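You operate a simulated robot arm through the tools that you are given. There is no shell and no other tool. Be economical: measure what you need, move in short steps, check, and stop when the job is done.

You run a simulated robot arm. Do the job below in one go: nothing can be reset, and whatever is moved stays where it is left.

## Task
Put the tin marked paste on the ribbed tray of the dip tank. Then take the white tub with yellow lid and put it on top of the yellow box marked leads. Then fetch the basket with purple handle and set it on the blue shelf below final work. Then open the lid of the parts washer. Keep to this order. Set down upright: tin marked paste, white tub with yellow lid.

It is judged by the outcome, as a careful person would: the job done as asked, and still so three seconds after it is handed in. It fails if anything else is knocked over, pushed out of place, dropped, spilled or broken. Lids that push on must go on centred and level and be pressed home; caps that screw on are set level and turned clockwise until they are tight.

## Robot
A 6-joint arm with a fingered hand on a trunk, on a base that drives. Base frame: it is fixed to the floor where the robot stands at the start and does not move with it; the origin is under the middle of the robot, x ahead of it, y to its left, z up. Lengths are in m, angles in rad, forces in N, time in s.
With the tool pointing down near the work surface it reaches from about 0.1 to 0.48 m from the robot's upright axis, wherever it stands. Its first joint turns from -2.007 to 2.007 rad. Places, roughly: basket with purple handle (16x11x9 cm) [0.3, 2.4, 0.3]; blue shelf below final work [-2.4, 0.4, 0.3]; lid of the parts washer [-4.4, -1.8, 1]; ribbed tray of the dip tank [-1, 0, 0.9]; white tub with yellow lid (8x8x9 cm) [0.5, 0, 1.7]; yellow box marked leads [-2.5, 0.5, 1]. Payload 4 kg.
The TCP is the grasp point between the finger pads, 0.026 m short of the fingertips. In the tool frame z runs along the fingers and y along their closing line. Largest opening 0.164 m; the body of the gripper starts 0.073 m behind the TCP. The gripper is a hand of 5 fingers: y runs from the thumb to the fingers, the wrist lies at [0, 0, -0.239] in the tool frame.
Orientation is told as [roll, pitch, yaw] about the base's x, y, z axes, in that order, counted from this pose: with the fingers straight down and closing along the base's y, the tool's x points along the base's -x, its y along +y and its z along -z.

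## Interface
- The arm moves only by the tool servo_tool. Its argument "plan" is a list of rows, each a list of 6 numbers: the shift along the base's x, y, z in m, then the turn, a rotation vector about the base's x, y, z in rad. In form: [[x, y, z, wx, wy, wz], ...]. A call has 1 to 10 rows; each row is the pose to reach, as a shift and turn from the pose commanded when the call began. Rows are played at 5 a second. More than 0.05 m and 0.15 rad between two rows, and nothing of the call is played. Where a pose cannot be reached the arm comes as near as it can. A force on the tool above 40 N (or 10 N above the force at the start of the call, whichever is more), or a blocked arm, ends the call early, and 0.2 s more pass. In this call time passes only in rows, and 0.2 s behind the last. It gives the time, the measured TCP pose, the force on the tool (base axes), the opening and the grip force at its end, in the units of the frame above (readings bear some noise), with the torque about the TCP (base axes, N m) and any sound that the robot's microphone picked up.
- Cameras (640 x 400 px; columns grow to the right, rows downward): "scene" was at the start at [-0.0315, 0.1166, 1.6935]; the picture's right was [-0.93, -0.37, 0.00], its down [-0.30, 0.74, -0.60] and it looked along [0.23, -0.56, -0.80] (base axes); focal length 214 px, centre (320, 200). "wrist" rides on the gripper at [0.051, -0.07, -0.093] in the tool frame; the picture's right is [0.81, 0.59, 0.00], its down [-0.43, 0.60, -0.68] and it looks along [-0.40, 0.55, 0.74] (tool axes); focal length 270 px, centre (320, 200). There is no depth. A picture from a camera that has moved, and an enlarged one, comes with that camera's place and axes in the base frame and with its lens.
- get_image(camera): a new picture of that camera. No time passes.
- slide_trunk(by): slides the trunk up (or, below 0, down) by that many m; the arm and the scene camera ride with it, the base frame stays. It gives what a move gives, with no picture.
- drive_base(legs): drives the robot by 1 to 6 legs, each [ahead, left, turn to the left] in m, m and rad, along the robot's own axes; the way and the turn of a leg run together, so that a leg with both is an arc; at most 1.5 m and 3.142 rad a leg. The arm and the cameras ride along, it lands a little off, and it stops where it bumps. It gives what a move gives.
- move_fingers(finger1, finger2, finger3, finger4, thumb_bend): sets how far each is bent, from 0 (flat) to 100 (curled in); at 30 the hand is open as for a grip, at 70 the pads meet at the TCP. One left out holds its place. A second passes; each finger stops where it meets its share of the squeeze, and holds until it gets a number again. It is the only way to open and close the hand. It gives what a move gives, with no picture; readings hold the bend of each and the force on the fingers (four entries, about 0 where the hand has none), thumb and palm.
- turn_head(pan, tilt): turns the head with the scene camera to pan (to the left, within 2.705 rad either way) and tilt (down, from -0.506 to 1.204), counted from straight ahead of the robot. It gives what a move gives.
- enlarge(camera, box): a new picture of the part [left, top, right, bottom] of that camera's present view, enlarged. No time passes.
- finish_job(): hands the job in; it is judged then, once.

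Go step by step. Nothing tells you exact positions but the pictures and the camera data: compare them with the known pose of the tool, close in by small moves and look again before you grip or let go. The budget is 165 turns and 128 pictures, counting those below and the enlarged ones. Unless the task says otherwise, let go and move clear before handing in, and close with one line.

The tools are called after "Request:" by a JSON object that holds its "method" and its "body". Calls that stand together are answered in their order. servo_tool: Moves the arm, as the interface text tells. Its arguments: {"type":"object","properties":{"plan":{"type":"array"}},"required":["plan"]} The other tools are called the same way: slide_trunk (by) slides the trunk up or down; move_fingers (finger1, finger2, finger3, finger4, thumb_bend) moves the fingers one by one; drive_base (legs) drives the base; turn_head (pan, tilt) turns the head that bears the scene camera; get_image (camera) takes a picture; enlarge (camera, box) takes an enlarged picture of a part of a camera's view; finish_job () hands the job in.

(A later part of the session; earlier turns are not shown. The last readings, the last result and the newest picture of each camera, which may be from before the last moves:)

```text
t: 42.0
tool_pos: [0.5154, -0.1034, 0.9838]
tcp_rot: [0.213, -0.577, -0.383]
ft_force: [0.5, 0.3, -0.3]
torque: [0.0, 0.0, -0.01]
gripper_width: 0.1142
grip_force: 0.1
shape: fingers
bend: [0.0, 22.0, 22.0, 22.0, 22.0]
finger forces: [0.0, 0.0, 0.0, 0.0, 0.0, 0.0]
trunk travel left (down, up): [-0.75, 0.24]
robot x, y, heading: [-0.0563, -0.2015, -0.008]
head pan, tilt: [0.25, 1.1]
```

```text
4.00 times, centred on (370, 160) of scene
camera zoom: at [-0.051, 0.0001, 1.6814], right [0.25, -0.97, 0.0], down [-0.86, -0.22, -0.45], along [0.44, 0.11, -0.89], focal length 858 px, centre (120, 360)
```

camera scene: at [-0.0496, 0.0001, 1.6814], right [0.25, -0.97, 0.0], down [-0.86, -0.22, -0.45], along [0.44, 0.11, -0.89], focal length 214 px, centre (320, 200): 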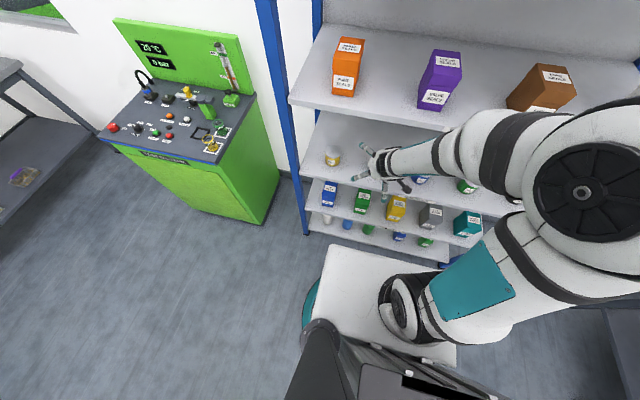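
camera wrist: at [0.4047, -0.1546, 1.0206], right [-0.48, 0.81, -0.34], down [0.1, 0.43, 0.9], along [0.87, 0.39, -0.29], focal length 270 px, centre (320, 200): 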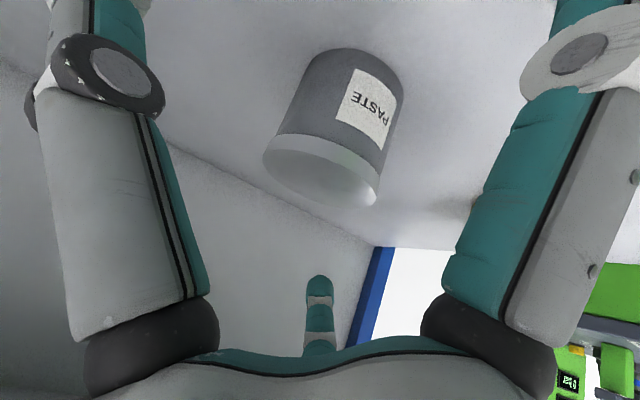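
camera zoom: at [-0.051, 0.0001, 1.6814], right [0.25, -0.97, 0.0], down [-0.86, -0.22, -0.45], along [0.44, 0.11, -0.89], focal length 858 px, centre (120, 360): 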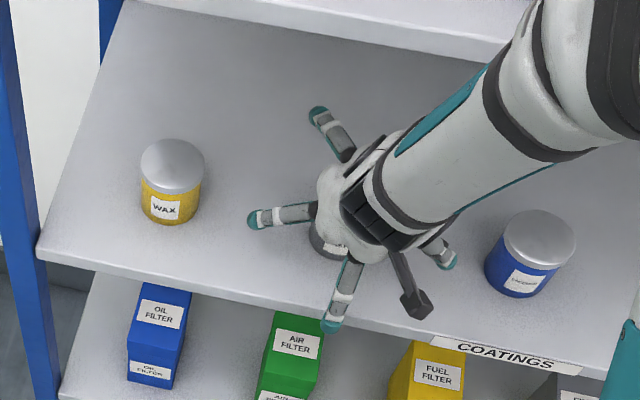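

Now the layout is favourable. I'll lower to z≈0.957 and look before closing.

Request:
{"method": "servo_tool", "body": {"plan": [[0.01, 0.001, -0.014, 0, 0, 0], [0.019, 0.001, -0.028, 0, 0, 0]]}}

Request:
{"method": "get_image", "body": {"camera": "wrist"}}

```text
t: 42.6
tool_pos: [0.5335, -0.1026, 0.9556]
tcp_rot: [0.212, -0.576, -0.385]
ft_force: [-2.5, 0.5, 1.4]
torque: [-0.01, 0.25, 0.0]
gripper_width: 0.115
grip_force: 1.7
shape: fingers
bend: [0.0, 22.0, 22.0, 22.0, 22.0]
finger forces: [2.7, 0.1, 0.0, 0.1, 0.0, 0.1]
trunk travel left (down, up): [-0.75, 0.24]
robot x, y, heading: [-0.0544, -0.1987, 0.001]
head pan, tilt: [0.25, 1.1]
```

```text
94 pictures are left
camera wrist: at [0.4237, -0.1542, 0.9926], right [-0.48, 0.81, -0.34], down [0.1, 0.43, 0.9], along [0.87, 0.39, -0.29], focal length 270 px, centre (320, 200)
```

wrist: 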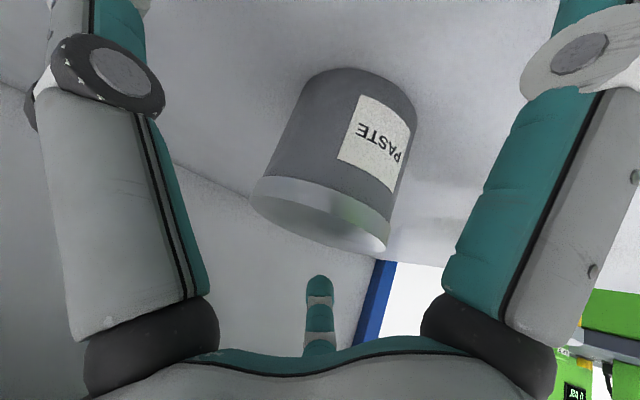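

Light contact only. I'll close the four gripping fingers around the tin.

Request:
{"method": "move_fingers", "body": {"finger2": 45, "finger3": 40, "finger4": 40, "thumb_bend": 45}}

Request:
{"method": "get_image", "body": {"camera": "wrist"}}

```text
t: 43.6
tool_pos: [0.5359, -0.1017, 0.9572]
tcp_rot: [0.211, -0.576, -0.382]
ft_force: [-1.8, -0.8, 0.3]
torque: [-0.02, 0.3, 0.01]
gripper_width: 0.103
grip_force: 1.9
shape: fingers
bend: [0.0, 45.0, 40.0, 40.0, 45.0]
finger forces: [3.2, 0.0, 0.0, 0.1, 0.0, 0.0]
trunk travel left (down, up): [-0.75, 0.24]
robot x, y, heading: [-0.0568, -0.2034, -0.002]
head pan, tilt: [0.25, 1.1]
```

```text
93 pictures are left
camera wrist: at [0.4239, -0.1541, 0.9927], right [-0.48, 0.81, -0.34], down [0.1, 0.43, 0.9], along [0.87, 0.39, -0.29], focal length 270 px, centre (320, 200)
```

wrist: 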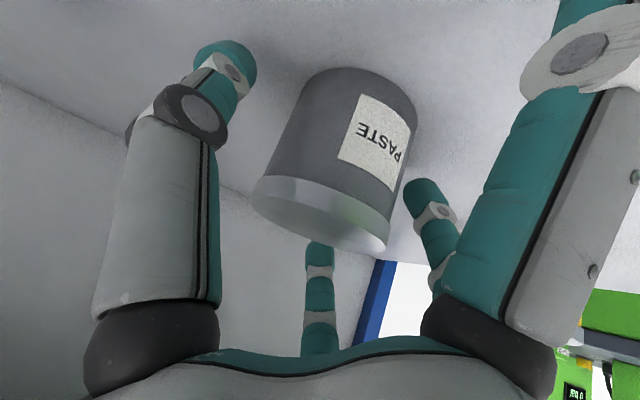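

No contact yet; closing further.

Request:
{"method": "move_fingers", "body": {"finger2": 60, "finger3": 55, "finger4": 55, "thumb_bend": 60}}

Request:
{"method": "get_image", "body": {"camera": "wrist"}}

```text
t: 44.6
tool_pos: [0.535, -0.102, 0.9567]
tcp_rot: [0.211, -0.577, -0.383]
ft_force: [-3.7, 0.2, 0.0]
torque: [-0.05, 0.3, 0.04]
gripper_width: 0.1015
grip_force: 8.4
shape: fingers
bend: [0.0, 54.0, 54.0, 55.0, 56.0]
finger forces: [3.3, 6.3, 1.2, 0.1, 7.0, 0.1]
trunk travel left (down, up): [-0.75, 0.24]
robot x, y, heading: [-0.0504, -0.199, -0.006]
head pan, tilt: [0.25, 1.1]
```

```text
92 pictures are left
camera wrist: at [0.4239, -0.1541, 0.9927], right [-0.48, 0.81, -0.34], down [0.1, 0.43, 0.9], along [0.87, 0.39, -0.29], focal length 270 px, centre (320, 200)
```

wrist: 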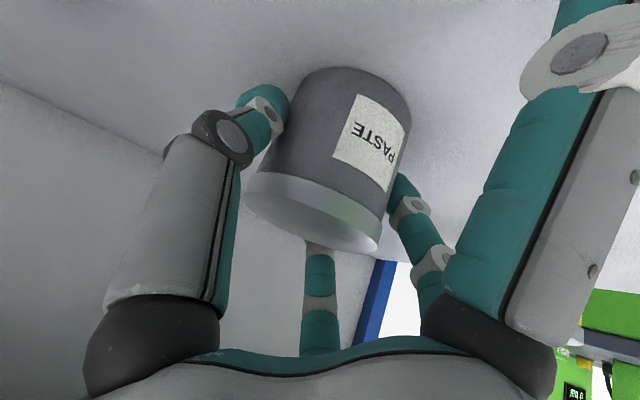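

The thumb and finger 2 hold the tin. I'll bring 3 and 4 on and tighten.

Request:
{"method": "move_fingers", "body": {"finger2": 68, "finger3": 66, "finger4": 66, "thumb_bend": 68}}

Request:
{"method": "get_image", "body": {"camera": "wrist"}}

```text
t: 45.6
tool_pos: [0.5344, -0.1043, 0.9575]
tcp_rot: [0.213, -0.579, -0.383]
ft_force: [-2.0, -2.2, 4.3]
torque: [-0.04, 0.3, 0.05]
gripper_width: 0.1017
grip_force: 21.0
shape: fingers
bend: [0.0, 53.0, 56.0, 59.0, 59.0]
finger forces: [3.0, 8.8, 9.6, 7.0, 13.9, 0.1]
trunk travel left (down, up): [-0.75, 0.24]
robot x, y, heading: [-0.056, -0.202, -0.0]
head pan, tilt: [0.25, 1.1]
```

```text
91 pictures are left
camera wrist: at [0.424, -0.1543, 0.9929], right [-0.48, 0.81, -0.34], down [0.1, 0.43, 0.9], along [0.87, 0.39, -0.29], focal length 270 px, centre (320, 200)
```

wrist: 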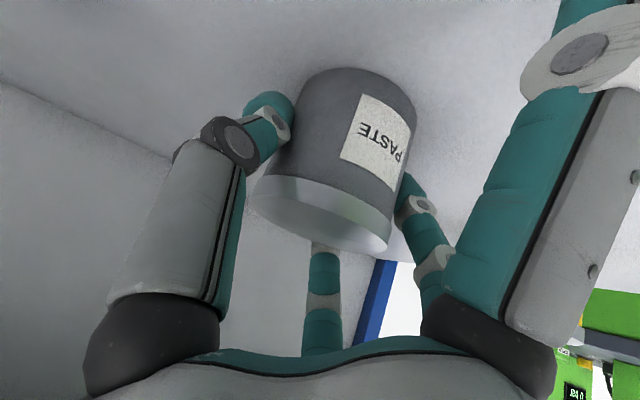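

Four-finger grip with 21 N, tin upright. Now lifting slightly and checking.

Request:
{"method": "servo_tool", "body": {"plan": [[0, 0, 0.012, 0, 0, 0], [-0.005, 0, 0.03, 0, 0, 0]]}}

Request:
{"method": "get_image", "body": {"camera": "wrist"}}

```text
t: 46.2
tool_pos: [0.53, -0.1014, 0.9879]
tcp_rot: [0.211, -0.576, -0.38]
ft_force: [0.0, 1.2, -1.5]
torque: [0.0, 0.01, 0.0]
gripper_width: 0.1
grip_force: 16.7
shape: fingers
bend: [0.0, 52.0, 56.0, 60.0, 59.0]
finger forces: [0.0, 8.7, 7.4, 5.6, 12.0, 0.0]
trunk travel left (down, up): [-0.75, 0.24]
robot x, y, heading: [-0.0504, -0.201, -0.0]
head pan, tilt: [0.25, 1.1]
```

```text
90 pictures are left
camera wrist: at [0.4182, -0.1527, 1.0233], right [-0.48, 0.81, -0.34], down [0.1, 0.43, 0.9], along [0.87, 0.39, -0.29], focal length 270 px, centre (320, 200)
```

wrist: 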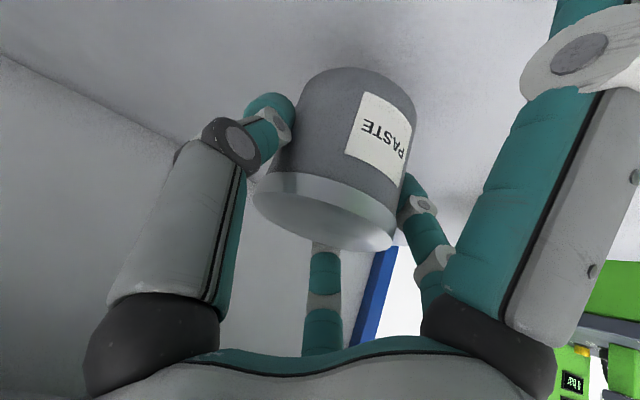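

The tin is held firmly. I'll raise it, back away from the shelf, and turn around in the open floor area toward the dip tank.

Request:
{"method": "servo_tool", "body": {"plan": [[0, 0, 0.03, 0, 0, 0], [0, 0, 0.06, 0, 0, 0]]}}

Request:
{"method": "drive_base", "body": {"legs": [[-0.3, 0, 0], [0, -0.4, 0], [0, 0, -1.57], [0, 0, -1.57], [-0.2, 0, 0]]}}

Request:
{"method": "get_image", "body": {"camera": "scene"}}

Request:
{"method": "get_image", "body": {"camera": "wrist"}}

```text
t: 46.8
tool_pos: [0.5288, -0.1001, 1.0462]
tcp_rot: [0.215, -0.577, -0.382]
ft_force: [0.1, 0.1, -1.4]
torque: [-0.02, 0.0, 0.01]
gripper_width: 0.0998
grip_force: 16.8
shape: fingers
bend: [0.0, 52.0, 56.0, 60.0, 59.0]
finger forces: [0.0, 8.5, 7.3, 5.5, 12.0, 0.0]
trunk travel left (down, up): [-0.75, 0.24]
robot x, y, heading: [-0.053, -0.1994, -0.002]
head pan, tilt: [0.25, 1.1]
```

```text
t: 59.7
tool_pos: [-0.7332, -0.6983, 1.0472]
tcp_rot: [0.213, -0.579, 2.759]
ft_force: [1.6, -0.1, -2.1]
torque: [0.03, -0.05, 0.0]
gripper_width: 0.0997
grip_force: 15.8
shape: fingers
bend: [0.0, 52.0, 56.0, 61.0, 60.0]
finger forces: [0.1, 9.0, 6.8, 5.0, 11.8, 0.1]
trunk travel left (down, up): [-0.75, 0.24]
robot x, y, heading: [-0.1508, -0.5981, 3.145]
head pan, tilt: [0.25, 1.1]
```

```text
89 pictures are left
camera scene: at [-0.151, -0.7992, 1.6814], right [-0.25, 0.97, 0.0], down [0.86, 0.22, -0.45], along [-0.44, -0.11, -0.89], focal length 214 px, centre (320, 200)
```

scene: 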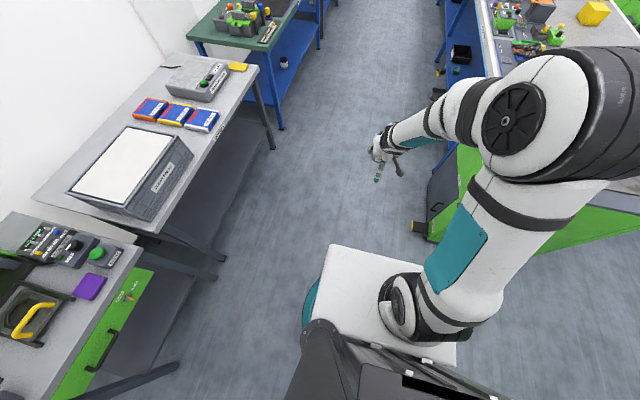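

```text
88 pictures are left
camera wrist: at [-0.6235, -0.6503, 1.084], right [0.48, -0.81, -0.34], down [-0.1, -0.43, 0.9], along [-0.87, -0.39, -0.29], focal length 270 px, centre (320, 200)
```

wrist: 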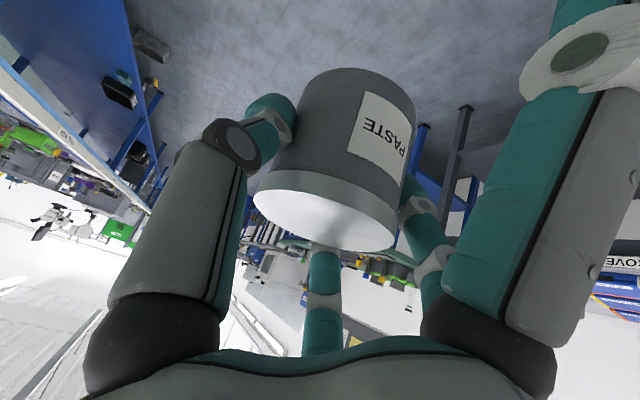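

The tin is secure and I face −x. Let me look at the tank before sliding sideways.

Request:
{"method": "turn_head", "body": {"pan": -0.75, "tilt": 0.8}}

Request:
{"method": "get_image", "body": {"camera": "scene"}}

```text
t: 61.0
tool_pos: [-0.7356, -0.6982, 1.0464]
tcp_rot: [0.211, -0.577, 2.759]
ft_force: [0.6, 0.0, -2.4]
torque: [0.03, -0.03, 0.02]
gripper_width: 0.0999
grip_force: 16.1
shape: fingers
bend: [0.0, 52.0, 56.0, 61.0, 60.0]
finger forces: [0.0, 8.8, 6.8, 5.0, 11.8, 0.0]
trunk travel left (down, up): [-0.75, 0.24]
robot x, y, heading: [-0.1525, -0.5972, 3.14]
head pan, tilt: [-0.75, 0.799]
```

```text
87 pictures are left
camera scene: at [-0.1504, -0.7287, 1.7031], right [0.68, 0.73, 0.0], down [0.52, -0.49, -0.7], along [-0.51, 0.47, -0.72], focal length 214 px, centre (320, 200)
```

scene: 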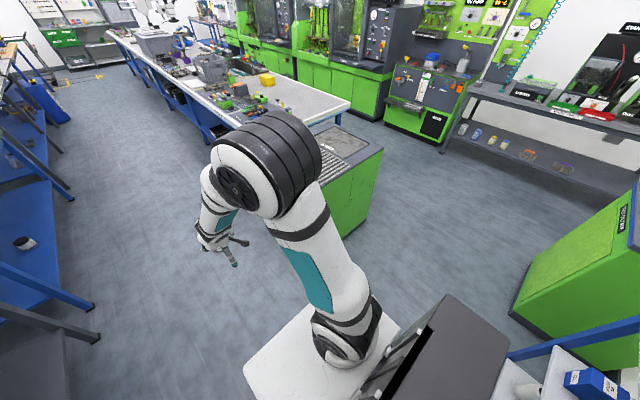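

The tank's near edge is at x≈-0.78. I'll slide right to line up with the tray and look down at it.

Request:
{"method": "drive_base", "body": {"legs": [[0, -0.76, 0]]}}

Request:
{"method": "turn_head", "body": {"pan": 0.2, "tilt": 0.8}}

Request:
{"method": "get_image", "body": {"camera": "scene"}}

Request:
{"method": "get_image", "body": {"camera": "wrist"}}

```text
t: 65.1
tool_pos: [-0.733, 0.0595, 1.0477]
tcp_rot: [0.213, -0.576, 2.759]
ft_force: [0.1, -0.3, -2.2]
torque: [0.0, 0.01, 0.05]
gripper_width: 0.0998
grip_force: 15.8
shape: fingers
bend: [0.0, 52.0, 56.0, 61.0, 60.0]
finger forces: [0.0, 9.0, 6.8, 4.8, 11.7, 0.0]
trunk travel left (down, up): [-0.75, 0.24]
robot x, y, heading: [-0.1526, 0.1602, 3.137]
head pan, tilt: [-0.75, 0.799]
```

```text
t: 66.3
tool_pos: [-0.7341, 0.059, 1.0478]
tcp_rot: [0.209, -0.576, 2.758]
ft_force: [0.5, -0.1, -2.0]
torque: [0.02, 0.01, -0.03]
gripper_width: 0.0999
grip_force: 16.2
shape: fingers
bend: [0.0, 52.0, 56.0, 61.0, 60.0]
finger forces: [0.0, 8.8, 6.9, 4.9, 11.8, 0.1]
trunk travel left (down, up): [-0.75, 0.24]
robot x, y, heading: [-0.1516, 0.1604, 3.138]
head pan, tilt: [0.201, 0.799]
```

```text
86 pictures are left
camera scene: at [-0.1701, -0.0426, 1.7032], right [-0.2, 0.98, 0.0], down [0.7, 0.14, -0.7], along [-0.68, -0.14, -0.72], focal length 214 px, centre (320, 200)
```

scene: 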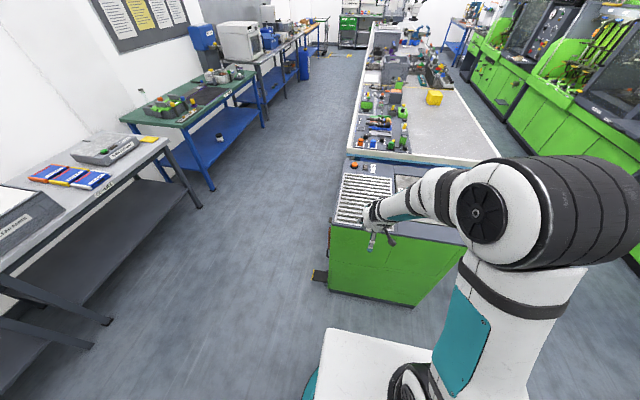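

```text
85 pictures are left
camera wrist: at [-0.6239, 0.1074, 1.0835], right [0.48, -0.81, -0.34], down [-0.1, -0.43, 0.9], along [-0.87, -0.39, -0.29], focal length 270 px, centre (320, 200)
```

wrist: 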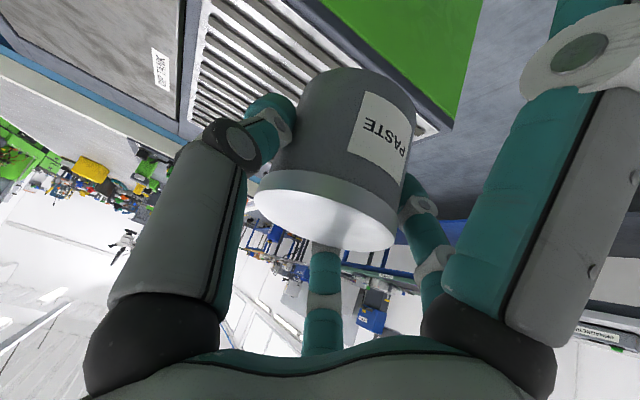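

The tray spans x −0.80…−1.19 and y −0.10…0.18. I'll move ahead 0.18 so the tin hangs over it, then lower it.

Request:
{"method": "drive_base", "body": {"legs": [[0.18, 0.01, 0]]}}

Request:
{"method": "get_image", "body": {"camera": "wrist"}}

Request:
{"method": "enlarge", "body": {"camera": "scene", "box": [290, 100, 450, 300]}}

```text
t: 67.8
tool_pos: [-0.9132, 0.0473, 1.0473]
tcp_rot: [0.209, -0.576, 2.761]
ft_force: [-0.1, 0.6, -2.5]
torque: [0.01, -0.04, 0.0]
gripper_width: 0.0997
grip_force: 16.5
shape: fingers
bend: [0.0, 52.0, 56.0, 61.0, 60.0]
finger forces: [0.0, 8.9, 6.8, 4.9, 11.9, 0.0]
trunk travel left (down, up): [-0.75, 0.24]
robot x, y, heading: [-0.3322, 0.153, -3.137]
head pan, tilt: [0.201, 0.799]
```

```text
84 pictures are left
camera wrist: at [-0.8028, 0.0962, 1.0829], right [0.48, -0.81, -0.34], down [-0.1, -0.43, 0.9], along [-0.87, -0.39, -0.29], focal length 270 px, centre (320, 200)
```

wrist: 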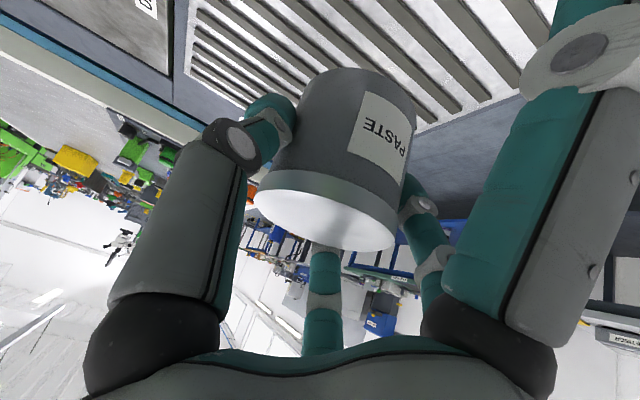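

```text
2.00 times, centred on (370, 200) of scene
camera zoom: at [-0.3493, -0.0527, 1.7031], right [-0.2, 0.98, 0.0], down [0.7, 0.14, -0.7], along [-0.68, -0.14, -0.72], focal length 429 px, centre (220, 200)
```

zoom: 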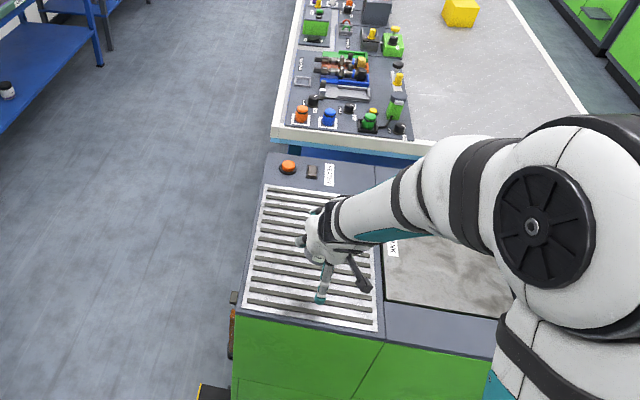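

Over the tray. I'll move a little further in and lower to just above it.

Request:
{"method": "servo_tool", "body": {"plan": [[-0.02, 0, -0.01, 0, 0, 0], [-0.035, 0, -0.035, 0, 0, 0], [-0.035, 0, -0.062, 0, 0, 0]]}}

Request:
{"method": "servo_tool", "body": {"plan": [[0, 0, -0.004, 0, 0, 0], [0, 0, -0.008, 0, 0, 0], [0, 0, -0.012, 0, 0, 0]]}}

Request:
{"method": "get_image", "body": {"camera": "wrist"}}

Request:
{"method": "enlarge", "body": {"camera": "scene", "box": [330, 160, 430, 260]}}

```text
t: 68.6
tool_pos: [-0.9484, 0.0476, 0.984]
tcp_rot: [0.212, -0.577, 2.762]
ft_force: [0.2, -0.4, -1.8]
torque: [0.03, 0.01, 0.03]
gripper_width: 0.0996
grip_force: 16.0
shape: fingers
bend: [0.0, 52.0, 56.0, 61.0, 60.0]
finger forces: [0.1, 8.9, 6.7, 4.8, 11.8, 0.1]
trunk travel left (down, up): [-0.75, 0.24]
robot x, y, heading: [-0.3271, 0.15, -3.139]
head pan, tilt: [0.201, 0.799]
```

```text
t: 69.4
tool_pos: [-0.9474, 0.0477, 0.9725]
tcp_rot: [0.212, -0.575, 2.76]
ft_force: [-0.2, -0.1, -1.8]
torque: [0.01, 0.0, -0.01]
gripper_width: 0.0999
grip_force: 16.1
shape: fingers
bend: [0.0, 52.0, 56.0, 61.0, 60.0]
finger forces: [0.1, 8.9, 6.7, 4.7, 11.8, 0.1]
trunk travel left (down, up): [-0.75, 0.24]
robot x, y, heading: [-0.3281, 0.147, -3.142]
head pan, tilt: [0.201, 0.799]
```

```text
82 pictures are left
camera wrist: at [-0.8374, 0.0961, 1.009], right [0.48, -0.81, -0.34], down [-0.1, -0.43, 0.9], along [-0.87, -0.39, -0.29], focal length 270 px, centre (320, 200)
```

wrist: 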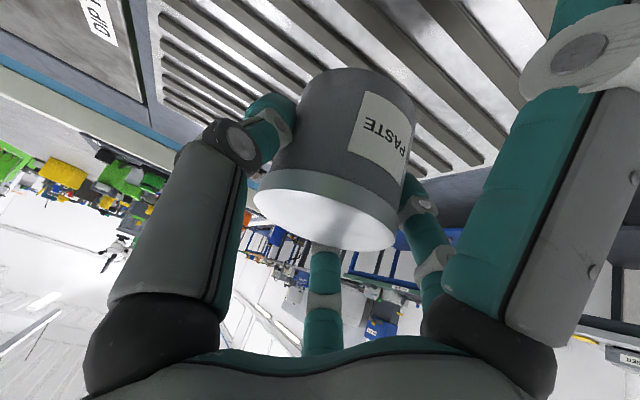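

```text
4.00 times, centred on (380, 210) of scene
camera zoom: at [-0.348, -0.0527, 1.7031], right [-0.2, 0.98, 0.0], down [0.7, 0.14, -0.7], along [-0.68, -0.14, -0.72], focal length 858 px, centre (80, 160)
```

zoom: 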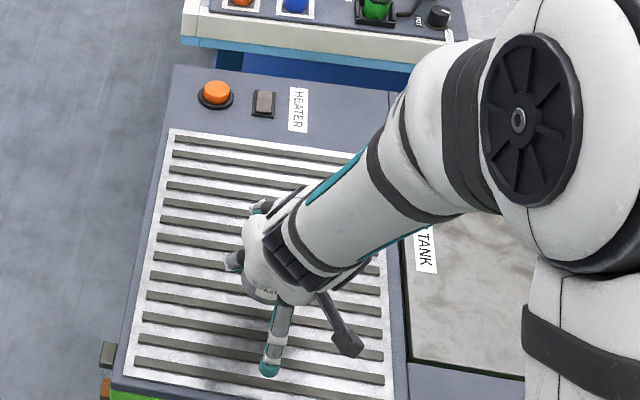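

Not yet in contact. I'll lower in small steps.

Request:
{"method": "servo_tool", "body": {"plan": [[0, 0, -0.004, 0, 0, 0], [0, 0, -0.008, 0, 0, 0]]}}

Request:
{"method": "servo_tool", "body": {"plan": [[0, 0, -0.004, 0, 0, 0]]}}

Request:
{"method": "servo_tool", "body": {"plan": [[0, 0, -0.004, 0, 0, 0]]}}

Request:
{"method": "servo_tool", "body": {"plan": [[0, 0, -0.004, 0, 0, 0]]}}

```text
t: 70.0
tool_pos: [-0.9476, 0.0464, 0.9644]
tcp_rot: [0.212, -0.577, 2.762]
ft_force: [-0.6, 1.6, -1.3]
torque: [0.0, -0.04, 0.0]
gripper_width: 0.0997
grip_force: 16.0
shape: fingers
bend: [0.0, 52.0, 56.0, 61.0, 60.0]
finger forces: [0.0, 8.9, 6.7, 4.9, 11.9, 0.1]
trunk travel left (down, up): [-0.75, 0.24]
robot x, y, heading: [-0.3316, 0.1479, -3.137]
head pan, tilt: [0.201, 0.799]
```

```text
t: 70.4
tool_pos: [-0.9482, 0.048, 0.9605]
tcp_rot: [0.21, -0.575, 2.762]
ft_force: [0.5, -0.3, -2.2]
torque: [0.02, -0.01, 0.01]
gripper_width: 0.0998
grip_force: 16.3
shape: fingers
bend: [0.0, 52.0, 56.0, 61.0, 60.0]
finger forces: [0.0, 9.0, 6.6, 4.8, 11.8, 0.0]
trunk travel left (down, up): [-0.75, 0.24]
robot x, y, heading: [-0.3307, 0.1504, -3.143]
head pan, tilt: [0.201, 0.799]
```

```text
t: 70.8
tool_pos: [-0.9478, 0.0468, 0.9562]
tcp_rot: [0.21, -0.577, 2.761]
ft_force: [-0.7, -0.4, -1.8]
torque: [0.0, -0.01, 0.01]
gripper_width: 0.0997
grip_force: 16.3
shape: fingers
bend: [0.0, 52.0, 56.0, 61.0, 60.0]
finger forces: [0.0, 8.8, 6.7, 4.8, 11.9, 0.0]
trunk travel left (down, up): [-0.75, 0.24]
robot x, y, heading: [-0.3257, 0.1493, -3.135]
head pan, tilt: [0.201, 0.799]
```

```text
t: 71.2
tool_pos: [-0.9484, 0.0476, 0.9521]
tcp_rot: [0.211, -0.576, 2.761]
ft_force: [-0.2, 0.0, -2.6]
torque: [0.05, 0.02, -0.03]
gripper_width: 0.0998
grip_force: 16.3
shape: fingers
bend: [0.0, 52.0, 56.0, 61.0, 60.0]
finger forces: [0.0, 8.9, 6.7, 4.9, 11.8, 0.0]
trunk travel left (down, up): [-0.75, 0.24]
robot x, y, heading: [-0.3272, 0.1466, -3.14]
head pan, tilt: [0.201, 0.799]
```

Still free; the tray lies a bit lower than thought. Continuing.

Request:
{"method": "servo_tool", "body": {"plan": [[0, 0, -0.004, 0, 0, 0], [0, 0, -0.007, 0, 0, 0]]}}

Request:
{"method": "servo_tool", "body": {"plan": [[0, 0, -0.004, 0, 0, 0]]}}

Request:
{"method": "get_image", "body": {"camera": "wrist"}}

```text
t: 71.8
tool_pos: [-0.9459, 0.0479, 0.9455]
tcp_rot: [0.213, -0.576, 2.763]
ft_force: [0.4, 0.5, -2.3]
torque: [0.05, -0.03, -0.02]
gripper_width: 0.0998
grip_force: 15.5
shape: fingers
bend: [0.0, 52.0, 56.0, 61.0, 60.0]
finger forces: [0.1, 8.9, 6.7, 4.8, 11.8, 0.0]
trunk travel left (down, up): [-0.75, 0.24]
robot x, y, heading: [-0.3297, 0.1503, -3.139]
head pan, tilt: [0.201, 0.799]
```

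```text
t: 72.2
tool_pos: [-0.9476, 0.0475, 0.9435]
tcp_rot: [0.213, -0.578, 2.758]
ft_force: [-0.7, 0.9, 6.6]
torque: [0.05, -0.84, 0.07]
gripper_width: 0.1001
grip_force: 19.9
shape: fingers
bend: [0.0, 52.0, 56.0, 61.0, 60.0]
finger forces: [8.0, 9.0, 6.7, 4.8, 11.8, 0.1]
trunk travel left (down, up): [-0.75, 0.24]
robot x, y, heading: [-0.3293, 0.152, -3.142]
head pan, tilt: [0.201, 0.799]
```

```text
80 pictures are left
camera wrist: at [-0.8375, 0.0959, 0.9791], right [0.48, -0.81, -0.34], down [-0.1, -0.43, 0.9], along [-0.87, -0.39, -0.29], focal length 270 px, centre (320, 200)
```

wrist: 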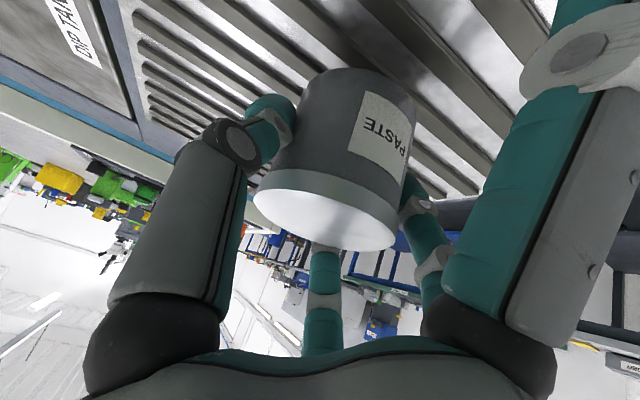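

Finger 1 touched the tray first. I'll raise 1 cm, curl finger 1 in near the tin, then lower again.

Request:
{"method": "servo_tool", "body": {"plan": [[0, 0, 0.01, 0, 0, 0], [0, 0, 0.02, 0, 0, 0]]}}

Request:
{"method": "move_fingers", "body": {"finger1": 47}}

Request:
{"method": "servo_tool", "body": {"plan": [[0, 0, -0.01, 0, 0, 0], [0, 0, -0.018, 0, 0, 0]]}}

Request:
{"method": "servo_tool", "body": {"plan": [[0, 0, -0.004, 0, 0, 0]]}}

Request:
{"method": "get_image", "body": {"camera": "wrist"}}

```text
t: 72.8
tool_pos: [-0.9478, 0.0463, 0.9624]
tcp_rot: [0.211, -0.576, 2.762]
ft_force: [-0.1, 0.3, -1.9]
torque: [-0.02, -0.02, 0.0]
gripper_width: 0.0998
grip_force: 15.6
shape: fingers
bend: [0.0, 52.0, 56.0, 61.0, 60.0]
finger forces: [0.0, 8.9, 6.7, 4.8, 11.8, 0.1]
trunk travel left (down, up): [-0.75, 0.24]
robot x, y, heading: [-0.3285, 0.147, -3.136]
head pan, tilt: [0.201, 0.799]
```

```text
t: 73.8
tool_pos: [-0.9484, 0.0472, 0.961]
tcp_rot: [0.211, -0.577, 2.76]
ft_force: [-0.1, -0.4, -1.6]
torque: [0.0, -0.01, -0.02]
gripper_width: 0.0411
grip_force: 16.2
shape: fingers
bend: [46.0, 52.0, 56.0, 61.0, 60.0]
finger forces: [0.7, 8.9, 6.9, 4.9, 11.9, 0.0]
trunk travel left (down, up): [-0.75, 0.24]
robot x, y, heading: [-0.3293, 0.1478, -3.142]
head pan, tilt: [0.201, 0.799]
```

```text
t: 74.4
tool_pos: [-0.9475, 0.0473, 0.9429]
tcp_rot: [0.211, -0.576, 2.761]
ft_force: [0.9, 0.4, -2.0]
torque: [0.03, -0.04, 0.02]
gripper_width: 0.0413
grip_force: 16.5
shape: fingers
bend: [46.0, 52.0, 56.0, 61.0, 60.0]
finger forces: [0.7, 8.8, 6.8, 4.8, 11.7, 0.0]
trunk travel left (down, up): [-0.75, 0.24]
robot x, y, heading: [-0.3282, 0.1532, -3.141]
head pan, tilt: [0.201, 0.799]
```

```text
t: 74.8
tool_pos: [-0.9465, 0.0477, 0.9401]
tcp_rot: [0.211, -0.575, 2.762]
ft_force: [-0.1, -0.3, -2.7]
torque: [0.01, 0.01, 0.0]
gripper_width: 0.041
grip_force: 16.7
shape: fingers
bend: [46.0, 52.0, 56.0, 61.0, 60.0]
finger forces: [0.7, 8.9, 6.8, 4.8, 11.8, 0.0]
trunk travel left (down, up): [-0.75, 0.24]
robot x, y, heading: [-0.3273, 0.1471, -3.139]
head pan, tilt: [0.201, 0.799]
```

```text
79 pictures are left
camera wrist: at [-0.8372, 0.096, 0.976], right [0.48, -0.81, -0.34], down [-0.1, -0.43, 0.9], along [-0.87, -0.4, -0.29], focal length 270 px, centre (320, 200)
```

wrist: 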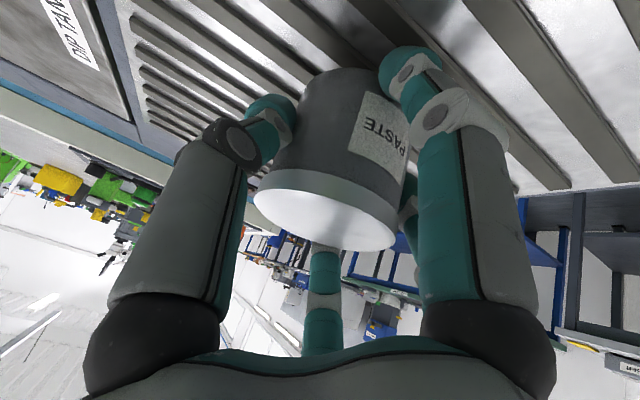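

Finger 1 now rests lightly at the tin. Lowering further in small steps.

Request:
{"method": "servo_tool", "body": {"plan": [[0, 0, -0.004, 0, 0, 0]]}}

Request:
{"method": "servo_tool", "body": {"plan": [[0, 0, -0.003, 0, 0, 0]]}}

Request:
{"method": "servo_tool", "body": {"plan": [[0, 0, -0.003, 0, 0, 0]]}}

Request:
{"method": "servo_tool", "body": {"plan": [[0, 0, -0.003, 0, 0, 0]]}}

```text
t: 75.2
tool_pos: [-0.9479, 0.0487, 0.9346]
tcp_rot: [0.209, -0.576, 2.762]
ft_force: [-0.3, -0.3, -1.4]
torque: [0.02, -0.02, -0.01]
gripper_width: 0.0414
grip_force: 16.3
shape: fingers
bend: [46.0, 52.0, 56.0, 61.0, 60.0]
finger forces: [0.5, 9.0, 6.8, 4.8, 11.8, 0.0]
trunk travel left (down, up): [-0.75, 0.24]
robot x, y, heading: [-0.3284, 0.1485, -3.138]
head pan, tilt: [0.201, 0.799]
```

```text
t: 75.6
tool_pos: [-0.947, 0.0478, 0.933]
tcp_rot: [0.212, -0.576, 2.763]
ft_force: [-0.2, -0.3, -2.2]
torque: [0.0, -0.02, -0.01]
gripper_width: 0.0411
grip_force: 16.4
shape: fingers
bend: [46.0, 52.0, 56.0, 61.0, 60.0]
finger forces: [0.6, 8.9, 6.8, 4.9, 12.0, 0.0]
trunk travel left (down, up): [-0.75, 0.24]
robot x, y, heading: [-0.3283, 0.1533, -3.141]
head pan, tilt: [0.201, 0.799]
```

```text
t: 76.0
tool_pos: [-0.9478, 0.047, 0.9312]
tcp_rot: [0.213, -0.578, 2.757]
ft_force: [1.6, 0.6, 4.4]
torque: [0.04, -0.35, 0.02]
gripper_width: 0.0405
grip_force: 20.5
shape: fingers
bend: [47.0, 52.0, 56.0, 61.0, 60.0]
finger forces: [8.4, 9.0, 7.2, 5.0, 12.0, 0.0]
trunk travel left (down, up): [-0.75, 0.24]
robot x, y, heading: [-0.3305, 0.1501, -3.136]
head pan, tilt: [0.201, 0.799]
```

```text
t: 76.4
tool_pos: [-0.9454, 0.0473, 0.9289]
tcp_rot: [0.214, -0.579, 2.76]
ft_force: [7.8, 0.6, 22.2]
torque: [-0.01, -1.19, 0.03]
gripper_width: 0.0391
grip_force: 31.3
shape: fingers
bend: [46.0, 52.0, 56.0, 61.0, 60.0]
finger forces: [28.2, 8.8, 8.2, 5.7, 12.5, 0.0]
trunk travel left (down, up): [-0.75, 0.24]
robot x, y, heading: [-0.3303, 0.146, -3.142]
head pan, tilt: [0.201, 0.799]
```

Finger 1 again lands before the tin. I'll lift and set the tin nearer the tray's front edge so finger 1, flat, hangs over the tank's front.

Request:
{"method": "servo_tool", "body": {"plan": [[0, 0, 0.015, 0, 0, 0], [0, 0, 0.035, 0, 0, 0], [0.04, 0, 0.035, 0, 0, 0], [0.08, 0, 0.035, 0, 0, 0]]}}

Request:
{"method": "move_fingers", "body": {"finger1": 0}}

Request:
{"method": "servo_tool", "body": {"plan": [[0, 0, -0.015, 0, 0, 0], [0, 0, -0.03, 0, 0, 0]]}}

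Request:
{"method": "get_image", "body": {"camera": "wrist"}}

Request:
{"method": "enlarge", "body": {"camera": "scene", "box": [330, 160, 430, 260]}}

```text
t: 77.4
tool_pos: [-0.8664, 0.045, 0.9617]
tcp_rot: [0.213, -0.577, 2.759]
ft_force: [0.6, -0.4, -2.7]
torque: [0.03, 0.01, 0.0]
gripper_width: 0.0412
grip_force: 16.6
shape: fingers
bend: [46.0, 52.0, 56.0, 61.0, 60.0]
finger forces: [0.8, 9.0, 6.7, 4.7, 11.9, 0.1]
trunk travel left (down, up): [-0.75, 0.24]
robot x, y, heading: [-0.3314, 0.1485, -3.139]
head pan, tilt: [0.201, 0.799]
```

```text
t: 78.4
tool_pos: [-0.8665, 0.0463, 0.9621]
tcp_rot: [0.212, -0.575, 2.761]
ft_force: [0.2, 0.2, -2.3]
torque: [-0.03, -0.03, 0.01]
gripper_width: 0.0995
grip_force: 16.4
shape: fingers
bend: [1.0, 52.0, 56.0, 61.0, 60.0]
finger forces: [0.0, 8.9, 6.7, 4.8, 11.9, 0.0]
trunk travel left (down, up): [-0.75, 0.24]
robot x, y, heading: [-0.3243, 0.1496, -3.143]
head pan, tilt: [0.201, 0.799]
```

```text
t: 79.0
tool_pos: [-0.8674, 0.0472, 0.9318]
tcp_rot: [0.211, -0.578, 2.761]
ft_force: [-1.3, -0.3, -2.3]
torque: [-0.01, 0.01, 0.01]
gripper_width: 0.0992
grip_force: 16.1
shape: fingers
bend: [1.0, 52.0, 56.0, 61.0, 60.0]
finger forces: [0.1, 9.0, 6.7, 4.7, 11.8, 0.1]
trunk travel left (down, up): [-0.75, 0.24]
robot x, y, heading: [-0.3302, 0.151, -3.142]
head pan, tilt: [0.201, 0.799]
```

```text
78 pictures are left
camera wrist: at [-0.7574, 0.0955, 0.9672], right [0.48, -0.81, -0.34], down [-0.1, -0.43, 0.9], along [-0.87, -0.39, -0.29], focal length 270 px, centre (320, 200)
```

wrist: 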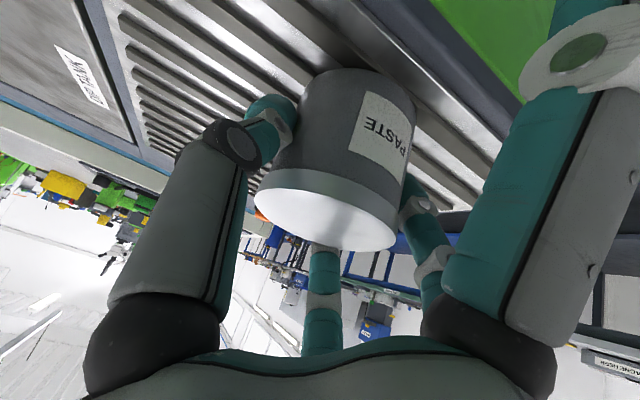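

```text
4.00 times, centred on (380, 210) of scene
camera zoom: at [-0.3481, -0.0528, 1.7032], right [-0.2, 0.98, 0.0], down [0.7, 0.14, -0.7], along [-0.68, -0.14, -0.72], focal length 858 px, centre (80, 160)
```

zoom: 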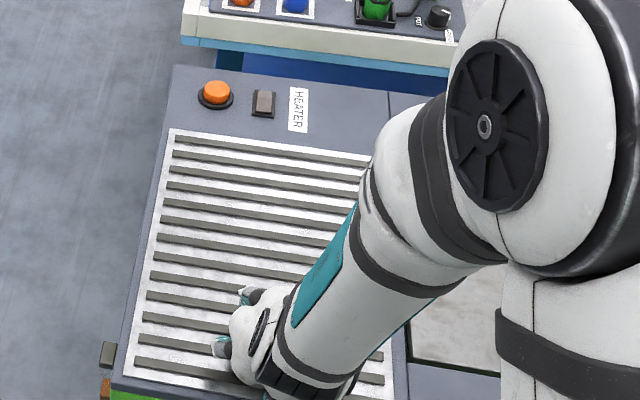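

No contact yet; lowering in small steps.

Request:
{"method": "servo_tool", "body": {"plan": [[0, 0, -0.004, 0, 0, 0]]}}

Request:
{"method": "servo_tool", "body": {"plan": [[0, 0, -0.003, 0, 0, 0]]}}

Request:
{"method": "servo_tool", "body": {"plan": [[0, 0, -0.003, 0, 0, 0]]}}

Request:
{"method": "servo_tool", "body": {"plan": [[0, 0, -0.003, 0, 0, 0]]}}

```text
t: 79.4
tool_pos: [-0.8675, 0.0472, 0.9291]
tcp_rot: [0.214, -0.577, 2.761]
ft_force: [-0.8, -0.4, 1.1]
torque: [0.05, -0.06, -0.03]
gripper_width: 0.0992
grip_force: 17.4
shape: fingers
bend: [1.0, 52.0, 56.0, 61.0, 60.0]
finger forces: [0.0, 9.3, 8.2, 5.0, 12.1, 0.0]
trunk travel left (down, up): [-0.75, 0.24]
robot x, y, heading: [-0.329, 0.1513, -3.145]
head pan, tilt: [0.201, 0.799]
```

```text
t: 79.8
tool_pos: [-0.8675, 0.0467, 0.9263]
tcp_rot: [0.212, -0.579, 2.761]
ft_force: [-1.9, 0.6, 8.3]
torque: [0.08, -0.14, 0.02]
gripper_width: 0.0995
grip_force: 20.0
shape: fingers
bend: [1.0, 52.0, 56.0, 61.0, 60.0]
finger forces: [0.1, 9.6, 10.2, 6.1, 13.5, 0.1]
trunk travel left (down, up): [-0.75, 0.24]
robot x, y, heading: [-0.3269, 0.1492, -3.141]
head pan, tilt: [0.201, 0.799]
```

```text
t: 80.2
tool_pos: [-0.8684, 0.0488, 0.924]
tcp_rot: [0.214, -0.58, 2.76]
ft_force: [-5.0, 3.4, 17.9]
torque: [0.24, -0.22, 0.12]
gripper_width: 0.0993
grip_force: 23.3
shape: fingers
bend: [1.0, 52.0, 55.0, 60.0, 60.0]
finger forces: [0.1, 10.2, 12.0, 7.0, 16.5, 0.0]
trunk travel left (down, up): [-0.75, 0.24]
robot x, y, heading: [-0.3316, 0.1487, -3.143]
head pan, tilt: [0.201, 0.799]
```

```text
t: 80.6
tool_pos: [-0.8686, 0.0488, 0.9218]
tcp_rot: [0.217, -0.581, 2.756]
ft_force: [-4.1, 1.6, 28.2]
torque: [0.34, -0.06, 0.12]
gripper_width: 0.0993
grip_force: 23.1
shape: fingers
bend: [1.0, 52.0, 54.0, 60.0, 60.0]
finger forces: [0.0, 10.5, 13.1, 6.1, 17.8, 0.1]
trunk travel left (down, up): [-0.75, 0.24]
robot x, y, heading: [-0.3324, 0.1449, -3.14]
head pan, tilt: [0.201, 0.799]
```

The tin is standing on the tray. I'll ease the pressure and open the fingers a bit.

Request:
{"method": "servo_tool", "body": {"plan": [[0, 0, 0.005, 0, 0, 0]]}}

Request:
{"method": "move_fingers", "body": {"finger2": 44, "finger3": 44, "finger4": 44, "thumb_bend": 46}}

Request:
{"method": "get_image", "body": {"camera": "wrist"}}

```text
t: 81.0
tool_pos: [-0.8659, 0.0488, 0.9227]
tcp_rot: [0.209, -0.575, 2.761]
ft_force: [-3.9, 2.0, 11.0]
torque: [0.19, -0.05, 0.06]
gripper_width: 0.0992
grip_force: 21.2
shape: fingers
bend: [1.0, 52.0, 55.0, 60.0, 60.0]
finger forces: [0.1, 9.9, 10.6, 5.5, 15.7, 0.1]
trunk travel left (down, up): [-0.75, 0.24]
robot x, y, heading: [-0.3286, 0.1483, -3.139]
head pan, tilt: [0.201, 0.799]
```

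```text
t: 82.0
tool_pos: [-0.8669, 0.0485, 0.9229]
tcp_rot: [0.212, -0.576, 2.761]
ft_force: [-0.1, 0.0, -0.3]
torque: [0.01, 0.0, -0.04]
gripper_width: 0.1012
grip_force: 0.2
shape: fingers
bend: [1.0, 44.0, 44.0, 44.0, 46.0]
finger forces: [0.1, 0.1, 0.0, 0.1, 0.1, 0.0]
trunk travel left (down, up): [-0.75, 0.24]
robot x, y, heading: [-0.3285, 0.1435, -3.138]
head pan, tilt: [0.201, 0.799]
```

```text
76 pictures are left
camera wrist: at [-0.7568, 0.0957, 0.96], right [0.48, -0.81, -0.34], down [-0.1, -0.43, 0.9], along [-0.87, -0.39, -0.29], focal length 270 px, centre (320, 200)
```

wrist: 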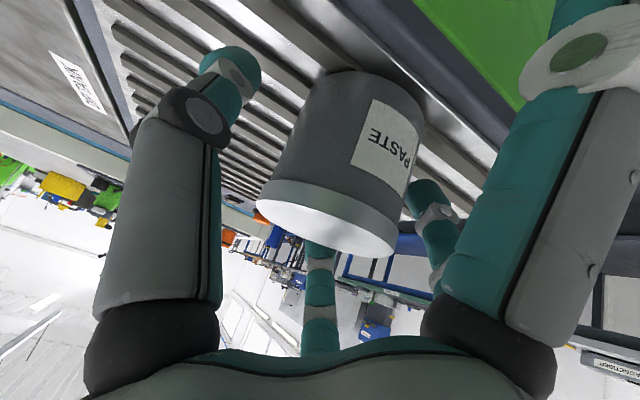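

Released; the tin stands upright. I'll open and retreat along the tool axis.

Request:
{"method": "move_fingers", "body": {"finger2": 20, "finger3": 20, "finger4": 20, "thumb_bend": 20}}

Request:
{"method": "servo_tool", "body": {"plan": [[0.012, 0, 0.022, 0, 0, 0], [0.026, 0, 0.045, 0, 0, 0], [0.043, 0, 0.075, 0, 0, 0], [0.06, 0, 0.11, 0, 0, 0]]}}

Request:
{"method": "get_image", "body": {"camera": "wrist"}}

```text
t: 83.0
tool_pos: [-0.8667, 0.047, 0.9242]
tcp_rot: [0.212, -0.576, 2.762]
ft_force: [0.2, 0.6, -0.8]
torque: [0.01, 0.01, 0.04]
gripper_width: 0.1149
grip_force: 0.1
shape: fingers
bend: [1.0, 20.0, 20.0, 20.0, 20.0]
finger forces: [0.0, 0.1, 0.0, 0.1, 0.0, 0.1]
trunk travel left (down, up): [-0.75, 0.24]
robot x, y, heading: [-0.329, 0.1482, -3.137]
head pan, tilt: [0.201, 0.799]
```

```text
t: 84.0
tool_pos: [-0.8045, 0.046, 1.0337]
tcp_rot: [0.213, -0.576, 2.761]
ft_force: [-0.3, 0.2, -0.6]
torque: [0.03, 0.04, -0.01]
gripper_width: 0.1152
grip_force: 0.1
shape: fingers
bend: [1.0, 20.0, 20.0, 20.0, 20.0]
finger forces: [0.1, 0.0, 0.0, 0.0, 0.0, 0.1]
trunk travel left (down, up): [-0.75, 0.24]
robot x, y, heading: [-0.3268, 0.1491, -3.136]
head pan, tilt: [0.201, 0.799]
```

```text
75 pictures are left
camera wrist: at [-0.6945, 0.0944, 1.0703], right [0.48, -0.81, -0.34], down [-0.1, -0.43, 0.9], along [-0.87, -0.4, -0.29], focal length 270 px, centre (320, 200)
```

wrist: 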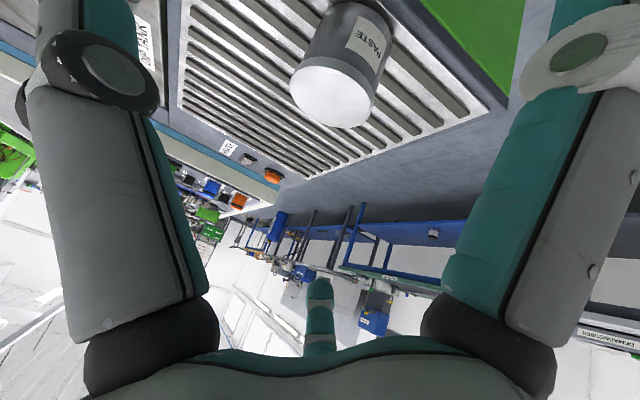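

Tin done: upright on the tray. Next is the tub; I'll drive back around to face the shelf rack and raise the trunk.

Request:
{"method": "drive_base", "body": {"legs": [[-0.18, 0, 0], [0, 0.75, 0], [0.2, 0, 0], [0, 0, 1.57], [0, 0, 1.571]]}}

Request:
{"method": "slide_trunk", "body": {"by": 0.24}}

Request:
{"method": "drive_base", "body": {"legs": [[0, 0.5, 0]]}}

Request:
{"method": "turn_head", "body": {"pan": 0.1, "tilt": 0.4}}

Request:
{"method": "get_image", "body": {"camera": "scene"}}

```text
t: 98.0
tool_pos: [0.1256, -0.5051, 1.0328]
tcp_rot: [0.211, -0.576, -0.404]
ft_force: [0.4, -0.3, 0.2]
torque: [0.04, 0.0, -0.02]
gripper_width: 0.1151
grip_force: 0.1
shape: fingers
bend: [1.0, 20.0, 20.0, 20.0, 20.0]
finger forces: [0.1, 0.0, 0.0, 0.1, 0.1, 0.0]
trunk travel left (down, up): [-0.75, 0.24]
robot x, y, heading: [-0.3557, -0.6006, -0.026]
head pan, tilt: [0.201, 0.799]
```

```text
t: 100.5
tool_pos: [0.1258, -0.5055, 1.2741]
tcp_rot: [0.211, -0.577, -0.406]
ft_force: [0.0, 0.9, -0.4]
torque: [-0.01, 0.03, 0.03]
gripper_width: 0.115
grip_force: 0.1
shape: fingers
bend: [1.0, 20.0, 20.0, 20.0, 20.0]
finger forces: [0.1, 0.0, 0.1, 0.0, 0.1, 0.0]
trunk travel left (down, up): [-0.99, 0.0]
robot x, y, heading: [-0.3537, -0.6007, -0.024]
head pan, tilt: [0.201, 0.799]
```

```text
t: 103.5
tool_pos: [0.1342, -0.0065, 1.2735]
tcp_rot: [0.211, -0.575, -0.402]
ft_force: [0.2, 0.0, 0.3]
torque: [0.01, -0.03, -0.01]
gripper_width: 0.1149
grip_force: 0.0
shape: fingers
bend: [1.0, 20.0, 20.0, 20.0, 20.0]
finger forces: [0.1, 0.1, 0.1, 0.0, 0.0, 0.0]
trunk travel left (down, up): [-0.99, 0.0]
robot x, y, heading: [-0.3412, -0.0965, -0.023]
head pan, tilt: [0.201, 0.799]
```

```text
t: 104.3
tool_pos: [0.1365, -0.0053, 1.2738]
tcp_rot: [0.211, -0.578, -0.404]
ft_force: [0.3, -0.6, 0.8]
torque: [-0.03, -0.02, 0.0]
gripper_width: 0.115
grip_force: 0.1
shape: fingers
bend: [1.0, 20.0, 20.0, 20.0, 20.0]
finger forces: [0.0, 0.0, 0.0, 0.1, 0.0, 0.1]
trunk travel left (down, up): [-0.99, 0.0]
robot x, y, heading: [-0.3436, -0.1012, -0.02]
head pan, tilt: [0.099, 0.4]
```

```text
74 pictures are left
camera scene: at [-0.3061, 0.0947, 1.9782], right [0.08, -1.0, 0.0], down [-0.39, -0.03, -0.92], along [0.92, 0.07, -0.39], focal length 214 px, centre (320, 200)
```

scene: 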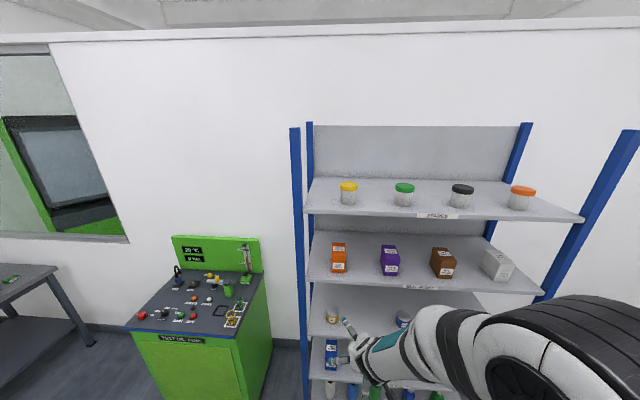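

The yellow-lidded tub is on the far left of the top shelf. Zooming to measure it.

Request:
{"method": "enlarge", "body": {"camera": "scene", "box": [290, 160, 450, 260]}}

```text
4.00 times, centred on (370, 210) of scene
camera zoom: at [-0.3061, 0.0947, 1.9782], right [0.08, -1.0, 0.0], down [-0.39, -0.03, -0.92], along [0.92, 0.07, -0.39], focal length 858 px, centre (120, 160)
```

zoom: 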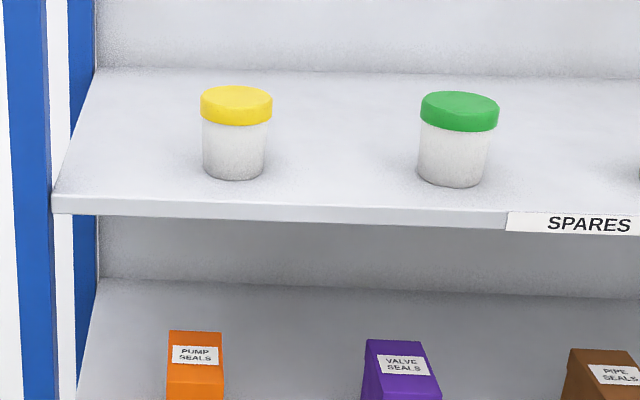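

The tub's lid centre is at about [0.545, 0.038, 1.69], with the shelf at about 1.60. I'll raise the arm in free space to that height with less pitch, to test reach.

Request:
{"method": "servo_tool", "body": {"plan": [[0, 0, 0.05, 0, 0, 0], [0, 0, 0.1, 0, 0, 0], [0, 0, 0.15, 0, 0, 0], [0, 0, 0.2, 0, 0, 0], [0.01, 0, 0.25, 0, 0, 0], [0.02, 0, 0.3, 0, 0, 0], [0.03, 0.01, 0.35, 0, 0, 0], [0.04, 0.02, 0.4, 0, 0, 0], [0.05, 0.03, 0.44, 0, 0, 0]]}}

Request:
{"method": "get_image", "body": {"camera": "scene"}}

```text
refused: row 5 steps farther than a row can; nothing moved
```

```text
72 pictures are left
camera scene: at [-0.3061, 0.0947, 1.9782], right [0.08, -1.0, 0.0], down [-0.39, -0.03, -0.92], along [0.92, 0.07, -0.39], focal length 214 px, centre (320, 200)
```

scene: 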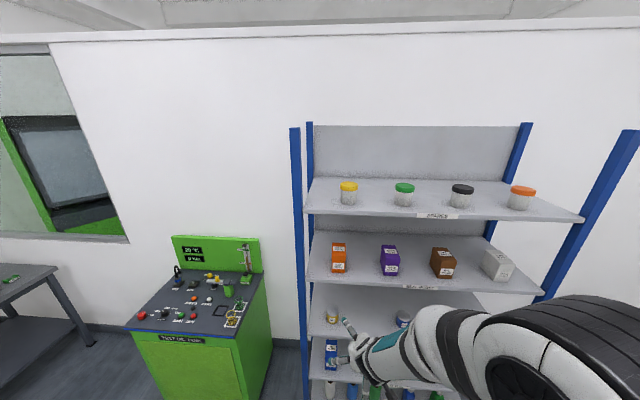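

Request:
{"method": "servo_tool", "body": {"plan": [[0, 0, 0.048, 0, 0, 0], [0, 0, 0.096, 0, 0, 0], [0, 0, 0.144, 0, 0, 0], [0, 0, 0.192, 0, 0, 0], [0.01, 0, 0.236, 0, 0, 0], [0.02, 0, 0.28, 0, 0, 0], [0.03, 0.01, 0.325, 0, 0, 0], [0.04, 0.02, 0.37, 0, 0, 0], [0.05, 0.03, 0.415, 0, 0, 0], [0.05, 0.03, 0.46, 0, 0, 0]]}}

Request:
{"method": "get_image", "body": {"camera": "scene"}}

```text
t: 106.5
tool_pos: [0.1839, 0.024, 1.7334]
tcp_rot: [0.211, -0.576, -0.404]
ft_force: [-0.7, 0.7, 0.4]
torque: [0.01, 0.04, 0.0]
gripper_width: 0.1147
grip_force: 0.0
shape: fingers
bend: [1.0, 20.0, 20.0, 20.0, 20.0]
finger forces: [0.0, 0.0, 0.0, 0.0, 0.0, 0.1]
out of reach, approached as far as the arm can: row 4, 5, 6, 7
trunk travel left (down, up): [-0.99, 0.0]
robot x, y, heading: [-0.3455, -0.0986, -0.017]
head pan, tilt: [0.099, 0.4]
```

```text
71 pictures are left
camera scene: at [-0.3064, 0.0945, 1.9782], right [0.08, -1.0, 0.0], down [-0.39, -0.03, -0.92], along [0.92, 0.07, -0.39], focal length 214 px, centre (320, 200)
```

scene: 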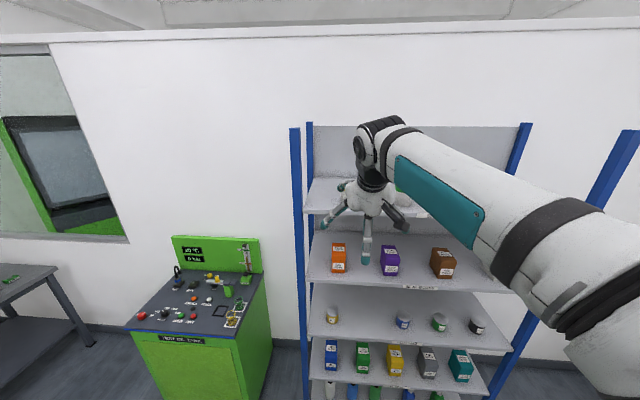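

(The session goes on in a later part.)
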